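You operate a simulated robot arm through the tools that you are given. There is no shell and no other tool. Be economical: measure what you need, move in short steps, check, and stop when the job is done.

Carry out the task below with a simulated robot arm. There is one attempt and no reset: what you move stays moved.

JOB
Clean the smudge off the lens with the purple band.
Fine: lay it in the lens nest, wet the felt pad on the sponge, rub, and put the pad back on its rest. Set down upright: felt pad. What is to be rubbed or washed off counts as gone when no trace of it is left.
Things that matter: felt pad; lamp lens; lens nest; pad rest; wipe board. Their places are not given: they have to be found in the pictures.

It is judged by the outcome, as a careful person would: the job done as asked, and still so three seconds after it is handed in. It fails if anything else is knocked over, pushed out of place, dropped, spilled or broken.

ROBOT AND FRAMES
A 7-joint arm with a two-finger parallel gripper, fixed in place. Base frame: the origin is at the foot of the arm, x ahead of it, y to its left, z up. Readings come in m, rad, newtons and seconds.
With the tool pointing down near the work surface it reaches from about 0.3 to 0.68 m from the base axis. Its first joint turns from -1.152 to 1.152 rad. Payload 1.57 kg.
Tool frame: the origin (TCP) lies between the finger pads and is the grasp point; the fingertips stand 0.03 m ahead of it; z points along the fingers, y is the line along which they close. The gripper opens to 0.11 m. The fingers are 0.024 m wide and 0.012 m thick; the gripper's body (0.048 by 0.112 m) begins 0.078 m behind the TCP.
Orientation is that of the tool frame in the base frame, as a unit quaternion [w, x, y, z]. With the fingers straight down and closing along the base's y, the tool's x points along the base's -x, its y along +y and its z along -z.

CONTROLS
- The arm moves only by the tool move_arm. Its argument "motion" is text: rows parted by semicolons, each of 7 numbers parted by spaces: the opening, from 0 (shut) to 1 (fully open), then the shift along the tool's x, y, z in m, then the turn, a rotation vector about the tool's x, y, z in rad. In form: grip tx ty tz wx wy wz; .... A call has 1 to 10 rows; each row shifts and turns the commanded pose from where the row before left it, along the tool's axes as they then stand. Each row takes 0.2 s and may step no farther than 0.05 m and 0.15 rad from the row before; otherwise, or with a gripper value out of range, the whole call is refused. A pose out of reach is approached as far as the arm can. The call stops where the force on the tool passes 40 N (or 10 N more than at its start, if that is more) or the arm is blocked; 0.2 s more then pass. Each finger travels about 0.108 m/s and halts on what it meets, pressing with about 39 N; the grip force reading is that of the motor and also rises with nothing between the fingers. The clock runs only during rows and for 0.2 s after the last one: add rows that do not move to give the fingers time. It gives the time, the measured TCP pose, the force on the tool (base axes), the opening and the grip force at its end, in the units of the frame above (readings bear some noise), with the torque about the TCP (base axes, N m) and any sound that the robot's microphone picked up.
- Cameras (640 x 400 px; columns grow to the right, rows downward): "scene" is fixed at [0.1734, -0.3966, 1.3931]; the picture's right is [0.73, -0.69, 0.00], its down [-0.43, -0.46, -0.78] and it looks along [0.53, 0.57, -0.63] (base axes); focal length 340 px, centre (320, 200). "wrist" rides on the gripper at [0.07, 0.016, -0.141] in the tool frame; the picture's right is [-0.23, 0.97, 0.00], its down [-0.85, -0.20, -0.48] and it looks along [-0.47, -0.11, 0.88] (tool axes); focal length 222 px, centre (320, 200).
- snapshot(camera): a new picture of that camera. No time passes.
- pixel_to_xyz(camera, pixels): for up to 12 pixels [column, row] of the newest picture of that camera ("zoom" is the newest enlarged one), the place [x, y, z] in the base frame of the surface seen there, good to about 0.002 m, but the place of the scene camera against the robot may be out by one fixed shift of up to 0.012 m in any direction. No time passes.
- close_up(camera, box): a new picture of the part [left, top, right, bottom] of that camera's present view, enlarged. No time passes.
- job_done(): hands the job in; it is judged then, once.

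Keep the steps short. Do not move on a guess: measure, check each grasp and each placing, and mend mistakes. In all there are 80 turns and 34 pictures (those below and enlarged ones count). Leave the gripper open and the arm clear of the work at the hand-in unless told otherwise, and finish with a single line.

The tools are called after "Request:" as name(argument=value, ...) on one line, values as JSON. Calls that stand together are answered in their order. move_arm: Moves the arm, as the interface text tells. Its arguments: {"type":"object","properties":{"motion":{"type":"string"}},"required":["motion"]} The other tools are called the same way: snapshot (camera) takes a picture; pixel_to_xyz (camera, pixels) gives the place of the surface under pixels of a picture; close_up (camera, box) takes an enlarged picture of a part of a camera's view; job_done () hands the job in.

At the start:

```text
time_s: 0.0
tool_pos: [0.3438, 0.1094, 1.025]
tool_rot: [0.0, 0.0, 1.0, 0.001]
ft_force: [0.1, 0.4, 0.5]
ft_torque: [0.02, 0.01, -0.02]
opening: 0.1101
grasp_force: 0.1
```

scene: 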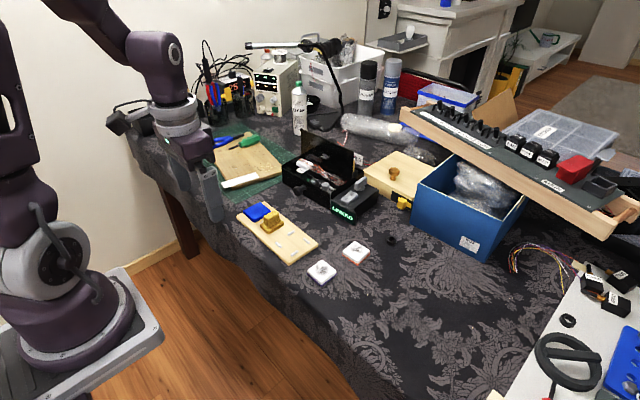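
wrist: 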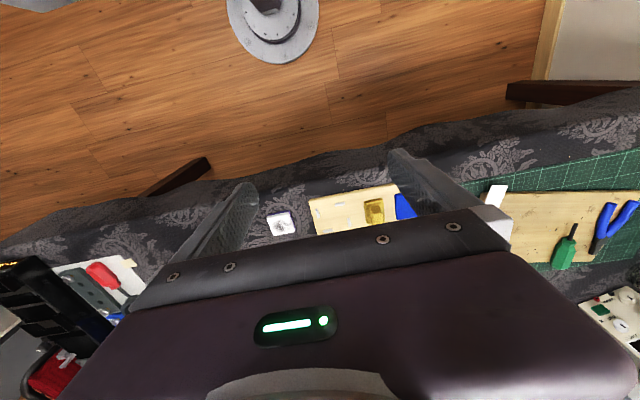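

I see a board with blue sponge and a yellow block near (275,230), and two white square lenses near (320,270) and (357,252). I look closer.

Request:
close_up(camera="scene", box=[220, 190, 412, 310])

Request:
close_up(camera="scene", box=[300, 230, 380, 290])

```text
3.33 times, centred on (316, 250) of scene
```

zoom: 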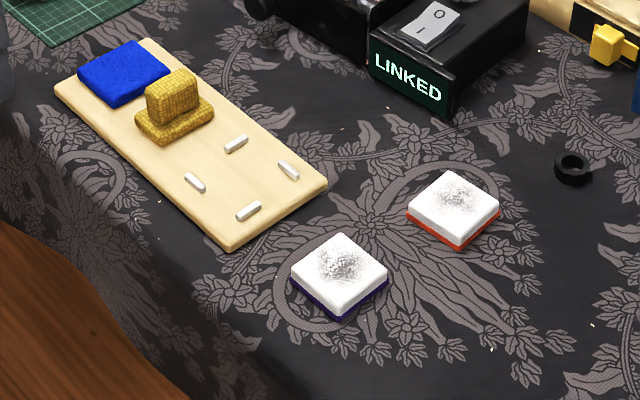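

```text
6.67 times, centred on (340, 260) of scene
```

zoom: 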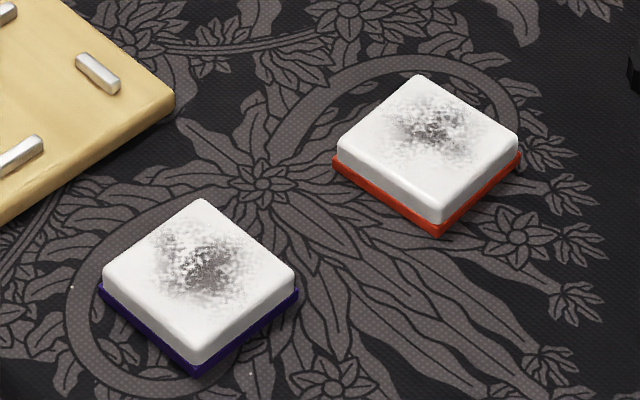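

I measure the purple-banded lens corners in the zoom and the board parts in the scene.

Request:
pixel_to_xyz(camera="zoom", pixels=[[200, 203], [290, 275], [195, 340], [108, 275], [199, 270], [90, 300], [199, 385], [308, 298], [427, 140], [99, 68], [22, 150]])

Request:
pixel_to_xyz(camera="scene", pixels=[[290.5, 233], [306.5, 241], [278.5, 244.5], [294.5, 253], [271, 214], [271.5, 223], [257, 211], [292, 247], [264.5, 230.5], [283, 223], [317, 246]])

Request:
close_up(camera="scene", box=[232, 196, 328, 256])

```text
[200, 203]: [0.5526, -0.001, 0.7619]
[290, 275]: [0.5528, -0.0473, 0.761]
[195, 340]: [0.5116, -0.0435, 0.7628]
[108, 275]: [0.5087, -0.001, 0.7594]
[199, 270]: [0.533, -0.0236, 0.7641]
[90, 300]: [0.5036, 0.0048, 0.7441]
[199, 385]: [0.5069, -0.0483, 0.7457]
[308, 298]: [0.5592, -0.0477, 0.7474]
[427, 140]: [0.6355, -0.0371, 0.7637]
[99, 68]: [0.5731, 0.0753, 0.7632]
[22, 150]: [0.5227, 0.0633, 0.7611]
```

```text
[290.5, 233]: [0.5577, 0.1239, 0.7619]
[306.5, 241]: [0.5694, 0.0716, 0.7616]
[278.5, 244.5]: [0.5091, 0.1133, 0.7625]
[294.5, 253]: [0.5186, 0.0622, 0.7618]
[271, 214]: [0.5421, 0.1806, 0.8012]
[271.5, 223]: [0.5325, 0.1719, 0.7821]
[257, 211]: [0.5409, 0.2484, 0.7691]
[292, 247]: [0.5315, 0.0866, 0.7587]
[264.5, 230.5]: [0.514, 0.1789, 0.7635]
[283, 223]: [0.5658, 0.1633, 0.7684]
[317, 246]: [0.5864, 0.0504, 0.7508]
```

```text
6.67 times, centred on (280, 226) of scene
```

zoom: 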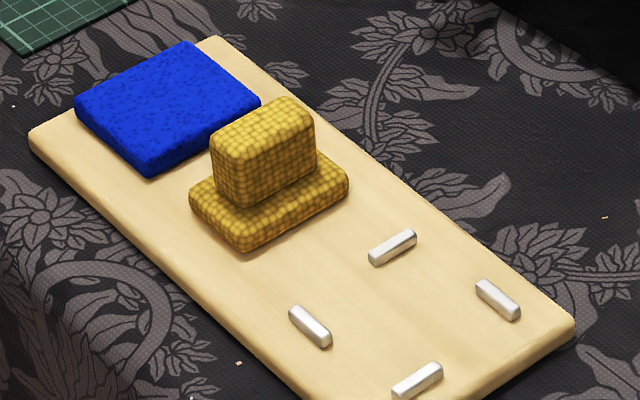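

The nest is the square of four metal bars, the yellow pad sits on the board (rest underneath), blue sponge beside it. The scene camera may be offset, so I move over the work to calibrate with the wrist camera.

Request:
move_arm(motion="1 -0.035 -0.015 0.022 0 0 0;1 -0.035 -0.015 0.022 0 0 0;1 -0.035 -0.015 0.022 0 0 0;1 -0.035 -0.015 0.022 0 0 0;1 0 0 0 0 0 0")

Request:
snapshot(camera="wrist")

```text
time_s: 1.2
tool_pos: [0.4841, 0.0476, 0.9359]
tool_rot: [0.0, 0.001, 1.0, 0.001]
ft_force: [-0.4, 0.2, -0.1]
ft_torque: [0.02, 0.06, -0.01]
opening: 0.1098
grasp_force: 0.0
```

```text
28 pictures are left
```

wrist: 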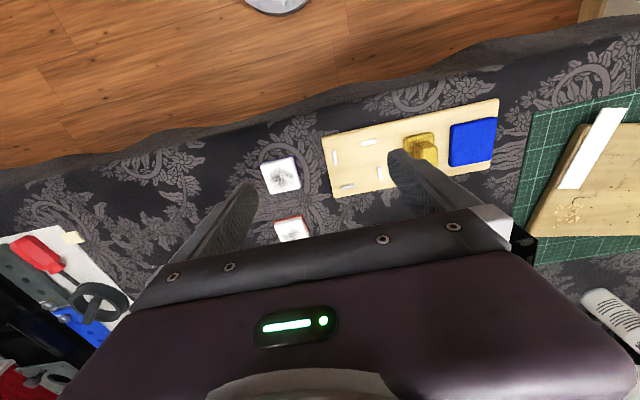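

Board and both lenses are visible. I enlarge the wrist view around them.

Request:
close_up(camera="wrist", box=[250, 90, 410, 215])

```text
3.20 times, centred on (330, 152) of wrist
```

zoom: 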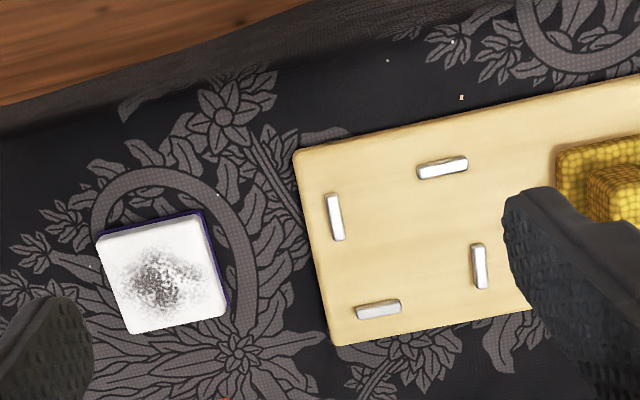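

Request:
pixel_to_xyz(camera="zoom", pixels=[[419, 171], [465, 161], [330, 196], [340, 237], [357, 312], [399, 304], [475, 246], [482, 287], [100, 240], [203, 217], [222, 314], [134, 329]])

Request:
pixel_to_xyz(camera="wrist", pixels=[[282, 176], [324, 138], [498, 99], [495, 159], [332, 197], [452, 126], [494, 119], [452, 164], [426, 149], [408, 138], [432, 134], [470, 140]])

```text
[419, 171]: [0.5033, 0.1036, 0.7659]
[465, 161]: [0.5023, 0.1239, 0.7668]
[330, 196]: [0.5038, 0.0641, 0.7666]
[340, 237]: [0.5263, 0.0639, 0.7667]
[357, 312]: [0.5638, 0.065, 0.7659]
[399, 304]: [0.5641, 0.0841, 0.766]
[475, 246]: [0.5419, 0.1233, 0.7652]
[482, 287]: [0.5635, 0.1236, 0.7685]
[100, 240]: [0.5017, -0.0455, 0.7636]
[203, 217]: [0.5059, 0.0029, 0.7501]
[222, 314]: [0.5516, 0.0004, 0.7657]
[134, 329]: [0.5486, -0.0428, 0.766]
```

```text
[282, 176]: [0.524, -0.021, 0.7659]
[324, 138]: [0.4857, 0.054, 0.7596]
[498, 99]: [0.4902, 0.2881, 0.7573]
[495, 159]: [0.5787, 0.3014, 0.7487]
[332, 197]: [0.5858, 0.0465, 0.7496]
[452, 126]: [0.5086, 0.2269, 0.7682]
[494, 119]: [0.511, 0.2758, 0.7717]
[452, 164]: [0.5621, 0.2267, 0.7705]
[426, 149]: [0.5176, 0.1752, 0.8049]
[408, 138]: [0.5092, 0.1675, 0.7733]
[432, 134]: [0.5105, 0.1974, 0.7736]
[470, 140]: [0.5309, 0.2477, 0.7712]
```

Scene and wrist agree to ~5 mm; I trust the wrist. Lens centre ≈ (0.526,-0.021), top 0.766; nest centre ≈ (0.534,0.094). I hover over the purple lens and check.

Request:
move_arm(motion="0.75 -0.0141 -0.023 0.03 0 0 0;0.75 -0.0141 -0.023 0.03 0 0 0;0.75 -0.0141 -0.023 0.03 0 0 0;0.75 0 0 0.02 0 0 0;0.75 0 0 0 0 0 0")

Request:
close_up(camera="wrist", box=[220, 100, 420, 225])

```text
time_s: 2.4
tool_pos: [0.5253, -0.0196, 0.8265]
tool_rot: [0.0, 0.0, 1.0, 0.001]
ft_force: [-1.3, 1.2, 0.2]
ft_torque: [0.03, 0.01, -0.01]
opening: 0.0824
grasp_force: 0.0
```

```text
3.20 times, centred on (320, 162) of wrist
```

zoom: 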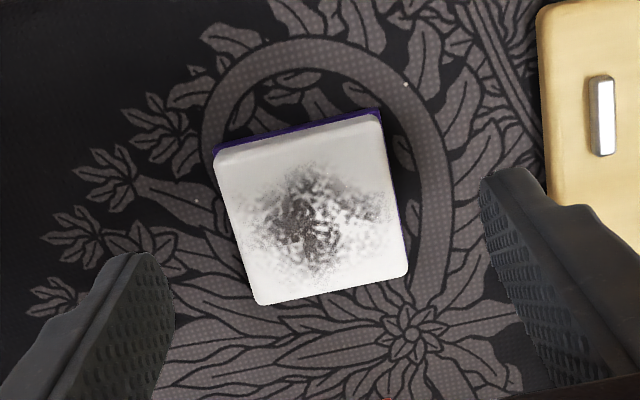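

Request:
pixel_to_xyz(camera="zoom", pixels=[[220, 160], [375, 122], [402, 272], [258, 298], [310, 215], [215, 149], [380, 108], [235, 232], [390, 197], [300, 60], [575, 40], [612, 125]])

```text
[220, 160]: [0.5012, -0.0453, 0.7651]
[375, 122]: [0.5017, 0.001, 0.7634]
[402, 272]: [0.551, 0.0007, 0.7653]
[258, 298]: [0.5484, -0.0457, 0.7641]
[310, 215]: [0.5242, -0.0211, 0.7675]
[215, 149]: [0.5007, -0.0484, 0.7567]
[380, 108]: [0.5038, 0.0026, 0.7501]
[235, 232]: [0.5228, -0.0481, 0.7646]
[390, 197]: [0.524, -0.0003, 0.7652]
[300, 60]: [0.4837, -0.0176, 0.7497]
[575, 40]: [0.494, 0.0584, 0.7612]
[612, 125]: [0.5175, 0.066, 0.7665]
```

Lens centre (0.525,-0.022), square with the axes. I descend to tips at ~0.758 (8 mm below lens top, so fingers will clear the nest bars later) and close.

Request:
move_arm(motion="0.75 0 -0.0015 0.02 0 0 0;0.75 0 -0.0015 0.0185 0 0 0;0.75 0 0 0 0 0 0;0.4 0 0 0 0 0 0;0.35 0 0 0 0 0 0;0.35 0 0 0 0 0 0;0.35 0 0 0 0 0 0")

```text
time_s: 4.0
tool_pos: [0.5248, -0.0234, 0.7892]
tool_rot: [0.0, 0.0, 1.0, 0.001]
ft_force: [0.2, -0.6, -0.1]
ft_torque: [0.0, 0.02, 0.04]
opening: 0.0485
grasp_force: 39.3
```

Gripped: opening 0.0485, force 39 N. I lift and carry over the nest, then check.

Request:
move_arm(motion="0.35 0 0 -0.02 0 0 0;0.35 0 0 -0.025 0 0 0;0.35 -0.0029 0.039 0 0 0 0;0.35 -0.0029 0.039 0 0 0 0;0.35 -0.0029 0.0394 0 0 0 0;0.35 0 0 0 0 0 0;0.35 0 0 0 0 0 0")

Request:
close_up(camera="wrist", box=[220, 100, 420, 225])

```text
time_s: 5.6
tool_pos: [0.5333, 0.0936, 0.8335]
tool_rot: [0.0, 0.0, 1.0, 0.0]
ft_force: [0.6, 0.3, 0.3]
ft_torque: [0.05, -0.01, 0.02]
opening: 0.0487
grasp_force: 38.8
```

```text
3.20 times, centred on (320, 162) of wrist
```

zoom: 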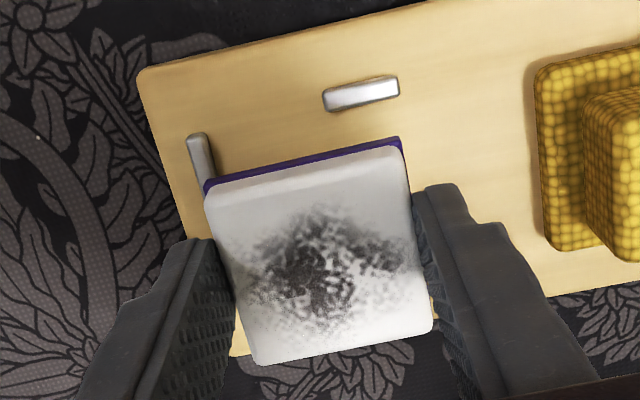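

Held squarely. I measure lens edges against the visible bars.

Request:
pixel_to_xyz(camera="zoom", pixels=[[215, 198], [395, 155], [425, 325], [262, 355], [210, 186], [398, 142], [328, 104], [396, 90], [330, 95], [197, 140], [209, 165], [180, 130]])

```text
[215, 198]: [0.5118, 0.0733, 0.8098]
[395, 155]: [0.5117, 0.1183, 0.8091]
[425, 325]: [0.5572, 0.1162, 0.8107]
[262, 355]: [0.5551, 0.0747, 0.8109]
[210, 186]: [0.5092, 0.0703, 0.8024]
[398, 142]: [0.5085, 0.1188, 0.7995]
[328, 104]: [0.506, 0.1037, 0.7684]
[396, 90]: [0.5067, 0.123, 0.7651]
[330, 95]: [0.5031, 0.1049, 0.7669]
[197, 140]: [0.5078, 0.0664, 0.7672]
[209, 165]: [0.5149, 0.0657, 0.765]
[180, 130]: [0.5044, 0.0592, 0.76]
```

Lens edges fall about 2–3 mm inside the bars on each side. I lower to just above the seat, then press in small steps.

Request:
move_arm(motion="0.35 0 0 0.015 0 0 0;0.35 0 0 0.013 0 0 0;0.35 0 0 0.004 0 0 0;0.35 0 0 0.001 0 0 0;0.35 0 0 0.001 0 0 0;0.35 0 0 0 0 0 0")

```text
time_s: 7.0
tool_pos: [0.5339, 0.0946, 0.8002]
tool_rot: [0.001, 0.0, 1.0, 0.001]
ft_force: [-6.6, 1.8, 28.5]
ft_torque: [-0.14, 0.23, 0.01]
opening: 0.0489
grasp_force: 38.3
```

28 N contact at z 0.8002, matching the seated height (0.7997). I open modestly and rise.

Request:
move_arm(motion="0.35 0 0 -0.001 0 0 0;0.55 0 0 0 0 0 0;0.6 0 0 0 0 0 0;0.6 0 0 -0.02 0 0 0;0.6 0 0 -0.04 0 0 0;0.6 0.02 0 -0.03 0 0 0;0.6 0 0 0 0 0 0")

Request:
close_up(camera="wrist", box=[240, 80, 480, 230])

```text
time_s: 8.6
tool_pos: [0.5133, 0.0945, 0.8919]
tool_rot: [0.0, 0.0, 1.0, 0.0]
ft_force: [-0.3, -0.1, 0.4]
ft_torque: [0.02, 0.0, 0.03]
opening: 0.0659
grasp_force: 0.0
```

```text
2.67 times, centred on (360, 155) of wrist
```

zoom: 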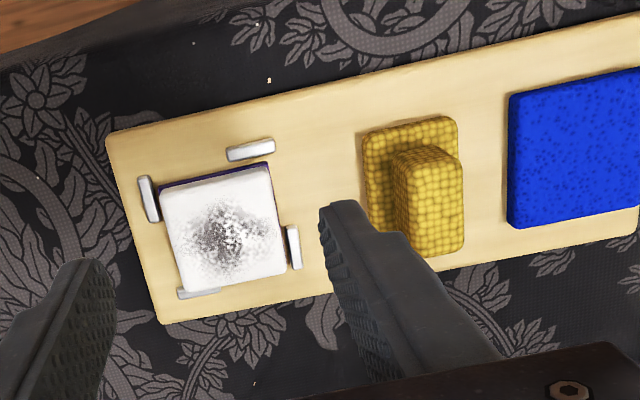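

Lens sits inside the bars. Next I measure the pad's base, handle and the sponge.

Request:
pixel_to_xyz(camera="zoom", pixels=[[367, 137], [453, 120], [460, 245], [400, 155], [440, 150], [460, 170], [455, 235], [412, 230], [425, 165], [515, 100], [515, 222], [200, 230]])

Request:
pixel_to_xyz(camera="scene", pixels=[[265, 213], [276, 208], [277, 217], [267, 225], [267, 230], [261, 225], [284, 221], [275, 228], [247, 211], [261, 204], [271, 211], [254, 219]])

```text
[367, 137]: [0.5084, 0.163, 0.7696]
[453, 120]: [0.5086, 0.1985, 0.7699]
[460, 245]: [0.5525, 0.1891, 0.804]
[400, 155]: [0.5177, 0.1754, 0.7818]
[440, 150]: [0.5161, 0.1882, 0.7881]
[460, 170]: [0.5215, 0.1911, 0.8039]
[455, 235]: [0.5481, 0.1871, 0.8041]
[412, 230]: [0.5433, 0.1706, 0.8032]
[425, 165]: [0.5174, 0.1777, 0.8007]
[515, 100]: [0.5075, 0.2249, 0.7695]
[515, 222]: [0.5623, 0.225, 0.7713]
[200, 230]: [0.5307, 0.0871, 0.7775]
```

```text
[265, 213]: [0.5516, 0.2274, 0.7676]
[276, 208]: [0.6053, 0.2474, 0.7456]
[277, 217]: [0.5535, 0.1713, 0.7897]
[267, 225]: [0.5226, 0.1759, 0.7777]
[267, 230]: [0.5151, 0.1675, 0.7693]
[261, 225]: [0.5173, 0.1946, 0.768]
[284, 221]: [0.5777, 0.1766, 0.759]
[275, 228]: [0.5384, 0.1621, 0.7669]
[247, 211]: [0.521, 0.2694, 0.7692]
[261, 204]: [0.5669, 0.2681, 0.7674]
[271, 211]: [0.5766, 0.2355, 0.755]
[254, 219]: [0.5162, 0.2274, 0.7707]
```

Handle: x 0.517–0.553, y 0.171–0.191, top 0.804. I hover over it, verify, then grip.

Request:
move_arm(motion="0.5 -0.0072 0.0288 0.005 0 0 0;0.5 -0.0072 0.0288 0.015 0 0 0;0.5 -0.0073 0.0289 0.02 0 0 0;0.5 0 0 0 0 0 0;0.5 0 0 0 0 0 0")

Request:
close_up(camera="wrist", box=[220, 100, 420, 225])

```text
time_s: 9.8
tool_pos: [0.5334, 0.18, 0.8492]
tool_rot: [0.0, 0.0, 1.0, 0.001]
ft_force: [-0.9, 0.0, -0.2]
ft_torque: [0.0, 0.02, 0.01]
opening: 0.055
grasp_force: 0.1
```

```text
3.20 times, centred on (320, 162) of wrist
```

zoom: 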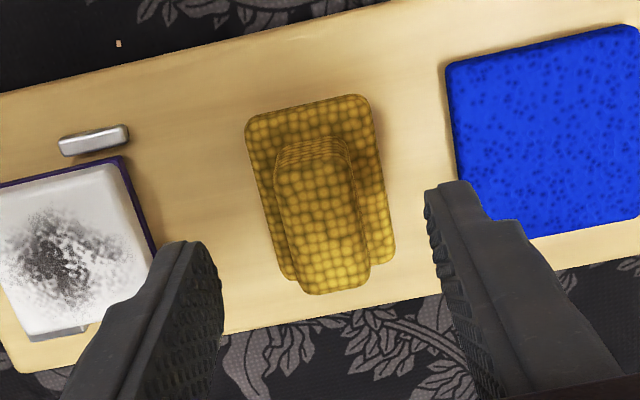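

Request:
pixel_to_xyz(camera="zoom", pixels=[[283, 170], [350, 160], [365, 275], [305, 285], [322, 230], [250, 120], [365, 100], [390, 255], [290, 275], [455, 70], [545, 130], [545, 230]])

```text
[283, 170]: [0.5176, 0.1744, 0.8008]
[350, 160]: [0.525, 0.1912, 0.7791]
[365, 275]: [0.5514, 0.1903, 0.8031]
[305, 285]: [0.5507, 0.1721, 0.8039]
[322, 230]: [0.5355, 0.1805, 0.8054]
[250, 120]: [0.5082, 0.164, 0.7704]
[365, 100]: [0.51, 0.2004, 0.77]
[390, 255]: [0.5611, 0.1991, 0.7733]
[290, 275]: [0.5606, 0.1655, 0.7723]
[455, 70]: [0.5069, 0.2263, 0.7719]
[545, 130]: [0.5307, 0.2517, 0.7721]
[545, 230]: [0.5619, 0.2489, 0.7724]
```

Pad centre (0.535,0.182), sponge centre ≈ (0.535,0.253), top 0.772. I descend to z 0.807 and grip the handle.

Request:
move_arm(motion="0.5 -0.001 0.0015 0.02 0 0 0;0.5 0 0 0.022 0 0 0;0.5 0 0 0 0 0 0;0.25 0 0 0 0 0 0;0.08 0 0 0 0 0 0;0.08 0 0 0 0 0 0;0.08 0 0 0 0 0 0")

```text
time_s: 11.4
tool_pos: [0.5366, 0.1813, 0.8087]
tool_rot: [0.0, 0.001, 1.0, 0.001]
ft_force: [-0.9, -0.6, -0.2]
ft_torque: [0.01, -0.01, 0.03]
opening: 0.0211
grasp_force: 33.6
```

Handle gripped (0.021 m). Lift 3.5 cm and look.

Request:
move_arm(motion="0.08 0 0 -0.015 0 0 0;0.08 0 0 -0.02 0 0 0;0.08 0 0 0 0 0 0")

Request:
snapshot(camera="wrist")

Request:
close_up(camera="scene", box=[232, 186, 328, 256])

```text
time_s: 12.2
tool_pos: [0.5353, 0.1814, 0.8431]
tool_rot: [0.0, -0.001, 1.0, 0.001]
ft_force: [-0.7, -0.2, 0.1]
ft_torque: [0.02, -0.05, 0.03]
opening: 0.0208
grasp_force: 34.1
```

```text
22 pictures are left
```

wrist: 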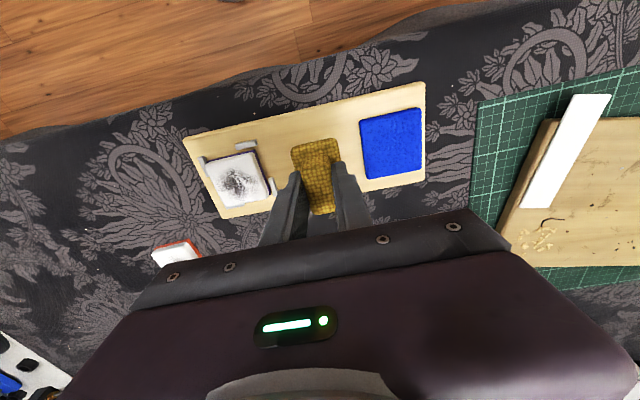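

```text
5.71 times, centred on (280, 221) of scene
```

zoom: 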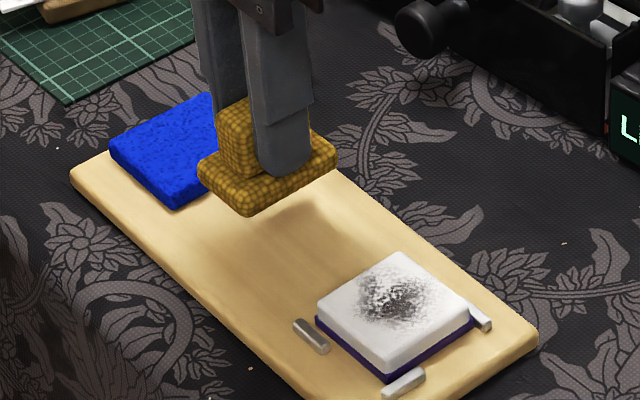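

The whole pad lifted; its rest is the bare spot. I carry it over the sponge (y 0.253) and lower onto it.

Request:
move_arm(motion="0.08 0 0.0358 0 0 0 0;0.08 0 0.0358 0 0 0 0;0.08 0 0 0.012 0 0 0;0.08 0 0 0.009 0 0 0;0.08 0 0 0.002 0 0 0;0.08 0 0 0.001 0 0 0;0.08 0 0 0 0 0 0")

```text
time_s: 13.8
tool_pos: [0.5363, 0.2544, 0.8192]
tool_rot: [0.001, -0.001, 1.0, 0.001]
ft_force: [-1.8, -2.2, 8.9]
ft_torque: [-0.09, 0.12, -0.02]
opening: 0.0209
grasp_force: 34.2
```

Contact 9 N. I press slightly more and dwell, then lift and look.

Request:
move_arm(motion="0.08 0 0 0.0005 0 0 0;0.08 0 0.004 0 0 0 0;0.08 0 -0.004 0 0 0 0;0.08 0 0 0 0 0 0;0.08 0 0 0 0 0 0;0.08 0 0 -0.015 0 0 0;0.08 0 0 -0.02 0 0 0;0.08 0 0 0 0 0 0")

Request:
close_up(camera="scene", box=[222, 176, 318, 256])

```text
time_s: 15.6
tool_pos: [0.536, 0.2535, 0.8543]
tool_rot: [0.001, 0.0, 1.0, 0.001]
ft_force: [-0.3, -0.2, -0.4]
ft_torque: [-0.01, 0.02, -0.02]
opening: 0.0206
grasp_force: 34.0
```

```text
5.00 times, centred on (270, 216) of scene
```

zoom: 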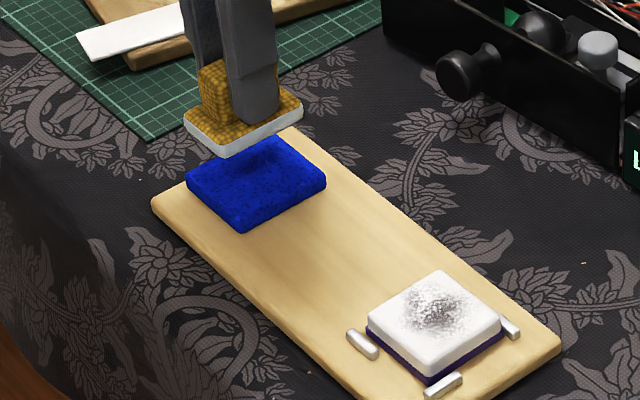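

The pad sole turned white/foamy – wet. I carry it over the lens (0.534,0.094) and lower gently.

Request:
move_arm(motion="0.08 0.0005 -0.04 0 0 0 0;0.08 0.0005 -0.04 0 0 0 0;0.08 0.0005 -0.04 0 0 0 0;0.08 0.0005 -0.039 0 0 0 0;0.08 0 0 0.015 0 0 0;0.08 0 0 0.012 0 0 0;0.08 0 0 0.001 0 0 0;0.08 0 0 0.001 0 0 0;0.08 0 0 0 0 0 0")

```text
time_s: 17.6
tool_pos: [0.5342, 0.095, 0.8257]
tool_rot: [0.0, 0.0, 1.0, 0.0]
ft_force: [0.2, -0.3, -1.0]
ft_torque: [-0.03, 0.01, -0.03]
opening: 0.021
grasp_force: 34.1
```

No contact yet at 0.8257; I go down by half-millimetre steps.

Request:
move_arm(motion="0.08 0 0 0.0007 0 0 0;0.08 0 0 0.0005 0 0 0;0.08 0 0 0 0 0 0")

```text
time_s: 18.4
tool_pos: [0.5356, 0.0946, 0.8246]
tool_rot: [0.001, 0.001, 1.0, 0.0]
ft_force: [-1.4, 1.0, 16.5]
ft_torque: [0.01, 0.04, -0.02]
opening: 0.0209
grasp_force: 34.5
```

Contact 16 N. I rub back and forth along y in small strokes.

Request:
move_arm(motion="0.08 0 0.006 0 0 0 0;0.08 0 0.006 0 0 0 0;0.08 0 -0.008 0 0 0 0;0.08 0 -0.008 0 0 0 0;0.08 0 -0.008 0 0 0 0;0.08 0 0.008 0 0 0 0;0.08 0 0.008 0 0 0 0;0.08 0 -0.004 0 0 0 0;0.08 0 0 0 0 0 0")

```text
time_s: 20.4
tool_pos: [0.5337, 0.0965, 0.825]
tool_rot: [0.0, 0.0, 1.0, 0.001]
ft_force: [-0.9, 6.7, 20.4]
ft_torque: [0.23, -0.02, 0.03]
opening: 0.0206
grasp_force: 33.9
```

Force is steady (~20 N). More strokes, now including x and diagonals.

Request:
move_arm(motion="0.08 0.008 0 0 0 0 0;0.08 0 0.01 0 0 0 0;0.08 0 -0.01 0 0 0 0;0.08 0 -0.01 0 0 0 0;0.08 -0.008 0 0 0 0 0;0.08 -0.008 0 0 0 0 0;0.08 0 0.01 0 0 0 0;0.08 0 0.01 0 0 0 0;0.08 0.008 -0.01 0 0 0 0;0.08 0 0 0 0 0 0")

Request:
move_arm(motion="0.08 0 0.012 0 0 0 0;0.08 0 -0.012 0 0 0 0;0.08 0 -0.012 0 0 0 0;0.08 0 0.012 0 0 0 0;0.08 0 0 -0.015 0 0 0;0.08 0 0.03 -0.02 0 0 0;0.08 0 0.04 0 0 0 0;0.08 0 0.017 0 0 0 0;0.08 0 0 0 0 0 0")

Request:
close_up(camera="wrist", box=[150, 100, 350, 225])

Request:
close_up(camera="scene", box=[250, 216, 330, 266])

```text
time_s: 22.6
tool_pos: [0.5344, 0.0966, 0.8237]
tool_rot: [0.001, 0.0, 1.0, 0.001]
ft_force: [2.4, 4.9, 12.3]
ft_torque: [0.23, -0.08, 0.02]
opening: 0.0207
grasp_force: 34.5
```

```text
time_s: 24.6
tool_pos: [0.535, 0.182, 0.8587]
tool_rot: [0.001, 0.0, 1.0, 0.001]
ft_force: [0.0, 0.1, -0.1]
ft_torque: [-0.03, -0.03, 0.01]
opening: 0.0209
grasp_force: 34.3
```

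```text
3.20 times, centred on (250, 162) of wrist
```

zoom: 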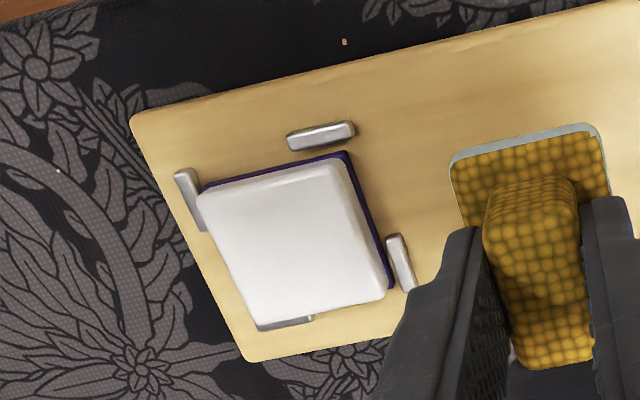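

```text
8.00 times, centred on (290, 241) of scene
```

zoom: 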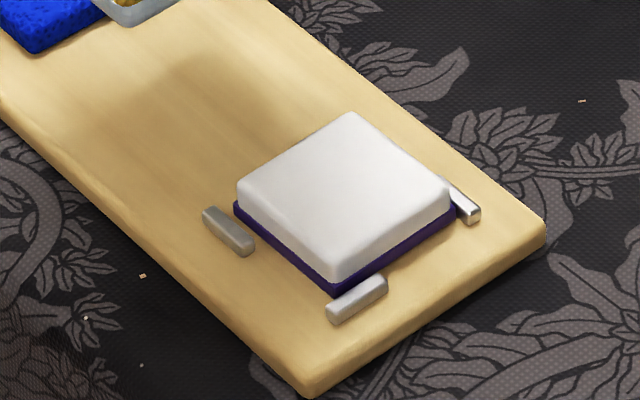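

It appears clean; I enlarge further to look for faint traces.

Request:
close_up(camera="wrist", box=[205, 142, 277, 204])

Request:
close_up(camera="scene", box=[277, 228, 309, 253])

```text
6.45 times, centred on (241, 173) of wrist
```

zoom: 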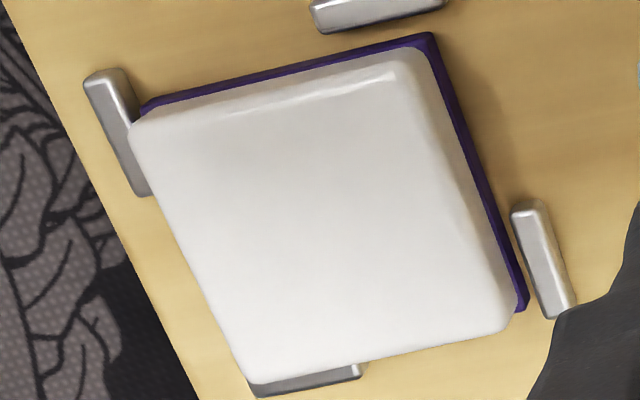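

```text
16.00 times, centred on (293, 240) of scene
```

zoom: 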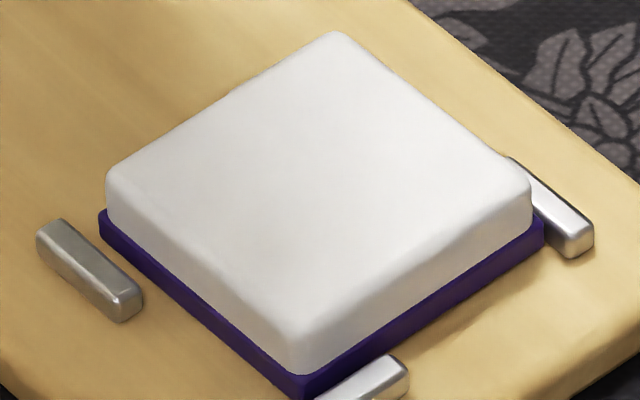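

No visible smudge, but a faint grey tinge can't be excluded, so I make one more rubbing pass for certainty.

Request:
move_arm(motion="0.08 0 -0.04 0 0 0 0;0.08 0 -0.047 0 0 0 0;0.08 0 0 0.02 0 0 0;0.08 0 0 0.013 0 0 0;0.08 0 0 0.002 0 0 0;0.08 0 0 0 0 0 0;0.08 0 0.01 0 0 0 0;0.08 0 -0.01 0 0 0 0;0.08 0 -0.01 0 0 0 0;0.08 0 0.01 0 0 0 0")

Request:
move_arm(motion="0.08 0.008 0 0 0 0 0;0.08 0 0.01 0 0 0 0;0.08 0 -0.01 0 0 0 0;0.08 0 -0.01 0 0 0 0;0.08 -0.008 0 0 0 0 0;0.08 -0.008 0 0 0 0 0;0.08 0 0.01 0 0 0 0;0.08 0 0.01 0 0 0 0;0.08 0.008 -0.01 0 0 0 0;0.08 0 0 0 0 0 0")

Request:
move_arm(motion="0.08 0 0 -0.015 0 0 0;0.08 0 0.03 -0.02 0 0 0;0.08 0 0.04 0 0 0 0;0.08 0 0.017 0 0 0 0;0.08 0 0 0 0 0 0;0.08 0 0 0 0 0 0")

Request:
close_up(camera="scene", box=[277, 228, 309, 253])

Request:
snapshot(camera="wrist")

```text
time_s: 26.8
tool_pos: [0.5351, 0.0929, 0.8242]
tool_rot: [0.0, 0.001, 1.0, -0.001]
ft_force: [0.4, -7.2, 13.3]
ft_torque: [-0.3, -0.05, 0.02]
opening: 0.0211
grasp_force: 34.3
```

```text
time_s: 29.0
tool_pos: [0.5346, 0.0958, 0.825]
tool_rot: [0.0, 0.0, 1.0, 0.0]
ft_force: [1.9, 4.8, 11.1]
ft_torque: [0.19, -0.15, -0.02]
opening: 0.0208
grasp_force: 34.0
```

```text
time_s: 30.4
tool_pos: [0.5344, 0.1831, 0.8583]
tool_rot: [0.0, 0.0, 1.0, 0.0]
ft_force: [0.1, 0.5, -0.7]
ft_torque: [0.04, 0.02, 0.01]
opening: 0.0208
grasp_force: 34.5
```

```text
16.00 times, centred on (293, 240) of scene
```

zoom: 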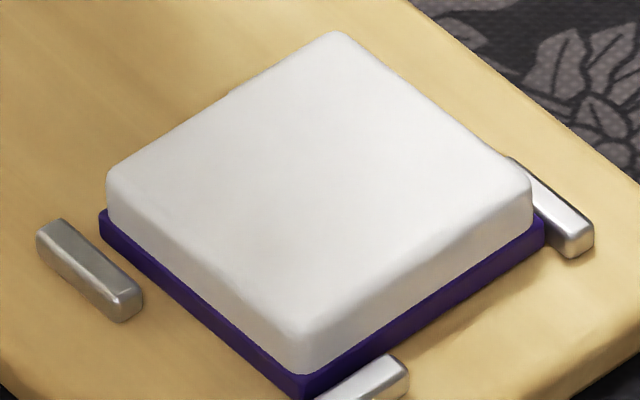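

```text
14 pictures are left
```

wrist: 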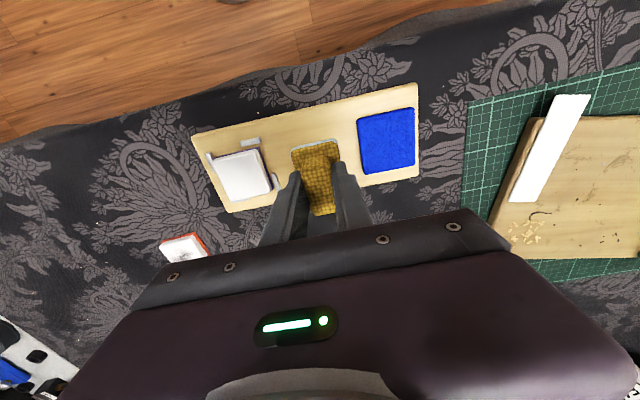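

Unchanged and white: the lens is clean. I lower the pad to its rest (original TCP 0.536,0.181,0.8087).

Request:
move_arm(motion="0.08 0 -0.0008 0.025 0 0 0;0.08 0 0 0.02 0 0 0;0.08 0 0 0.003 0 0 0;0.08 0 0 0.001 0 0 0;0.08 0 0 0 0 0 0")

```text
time_s: 31.6
tool_pos: [0.5349, 0.1811, 0.8103]
tool_rot: [0.0, 0.0, 1.0, 0.001]
ft_force: [0.3, 0.0, -0.8]
ft_torque: [0.0, 0.02, -0.01]
opening: 0.0207
grasp_force: 34.3
```

Not yet in contact (0.8103); I continue in sub-millimetre steps.

Request:
move_arm(motion="0.08 0 0 0.0008 0 0 0;0.08 0 0 0.0006 0 0 0;0.08 0 0 0 0 0 0")

```text
time_s: 32.4
tool_pos: [0.5346, 0.1806, 0.8089]
tool_rot: [0.0, 0.0, 1.0, 0.001]
ft_force: [-0.3, 0.6, -2.3]
ft_torque: [0.01, 0.02, 0.01]
opening: 0.0211
grasp_force: 34.0
```

Request:
move_arm(motion="0.08 0 0 0.0005 0 0 0;0.08 0 0 0.0004 0 0 0;0.08 0 0 0 0 0 0")

```text
time_s: 33.2
tool_pos: [0.5337, 0.1817, 0.8077]
tool_rot: [0.0, 0.0, 1.0, 0.001]
ft_force: [-0.1, -0.3, 0.0]
ft_torque: [0.01, 0.03, 0.01]
opening: 0.0207
grasp_force: 34.5
```

Request:
move_arm(motion="0.08 0 0 0.0005 0 0 0;0.08 0 0 0.0005 0 0 0;0.08 0 0 0 0 0 0")

Request:
close_up(camera="scene", box=[240, 196, 304, 246])

```text
time_s: 34.0
tool_pos: [0.535, 0.1805, 0.8071]
tool_rot: [0.0, 0.0, 1.0, 0.001]
ft_force: [-1.9, 1.3, 11.2]
ft_torque: [0.02, 0.19, 0.03]
opening: 0.0209
grasp_force: 34.4
```

```text
8.00 times, centred on (272, 221) of scene
```

zoom: 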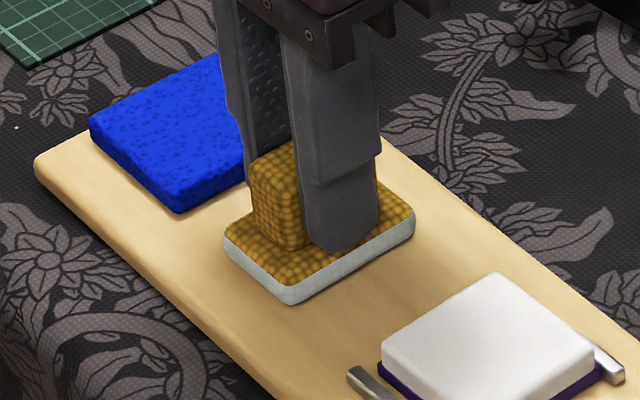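

Contact 11 N, pad flat on its spot. I open partly and rise, backing away.

Request:
move_arm(motion="0.08 0 0 -0.0005 0 0 0;0.3 0 0 0 0 0 0;0.5 0 0 0 0 0 0;0.5 0 0 0 0 0 0;0.5 0 0 -0.02 0 0 0;0.5 0 0 -0.04 0 0 0;0.7 0.02 0 -0.04 0 0 0;1 0.04 0 -0.03 0 0 0;1 0.02 0 -0.04 0 0 0;1 0 0 0 0 0 0")

Request:
snapshot(camera="wrist")

Request:
close_up(camera="scene", box=[220, 190, 380, 290])

```text
time_s: 36.2
tool_pos: [0.4544, 0.1791, 0.9776]
tool_rot: [0.0, 0.0, 1.0, 0.0]
ft_force: [0.1, 0.1, 0.2]
ft_torque: [-0.02, 0.01, -0.02]
opening: 0.1098
grasp_force: 0.1
```

```text
12 pictures are left
```

wrist: 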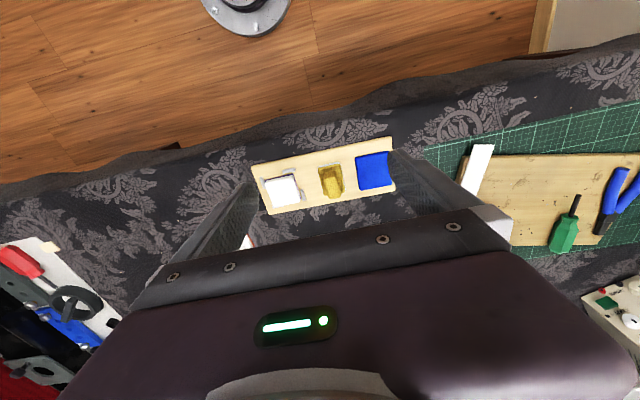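

```text
4.00 times, centred on (300, 240) of scene
```

zoom: 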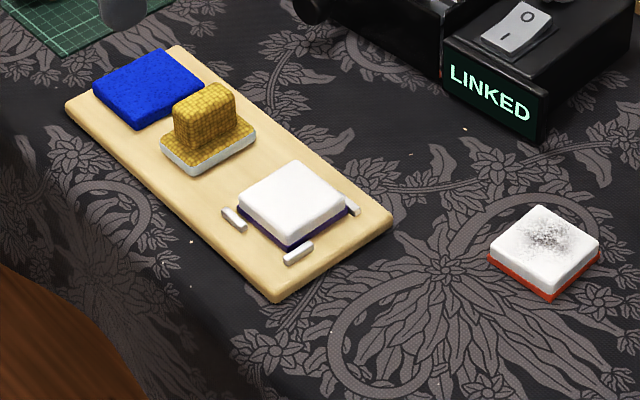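

Lens clean in its nest, pad upright on its rest, gripper open and clear. I hand in.

Request:
job_done()

```text
The job is handed in.
```

The purple-banded lens is clean with no visible trace of the smudge, lying in its nest, and the felt pad is back upright on its rest.
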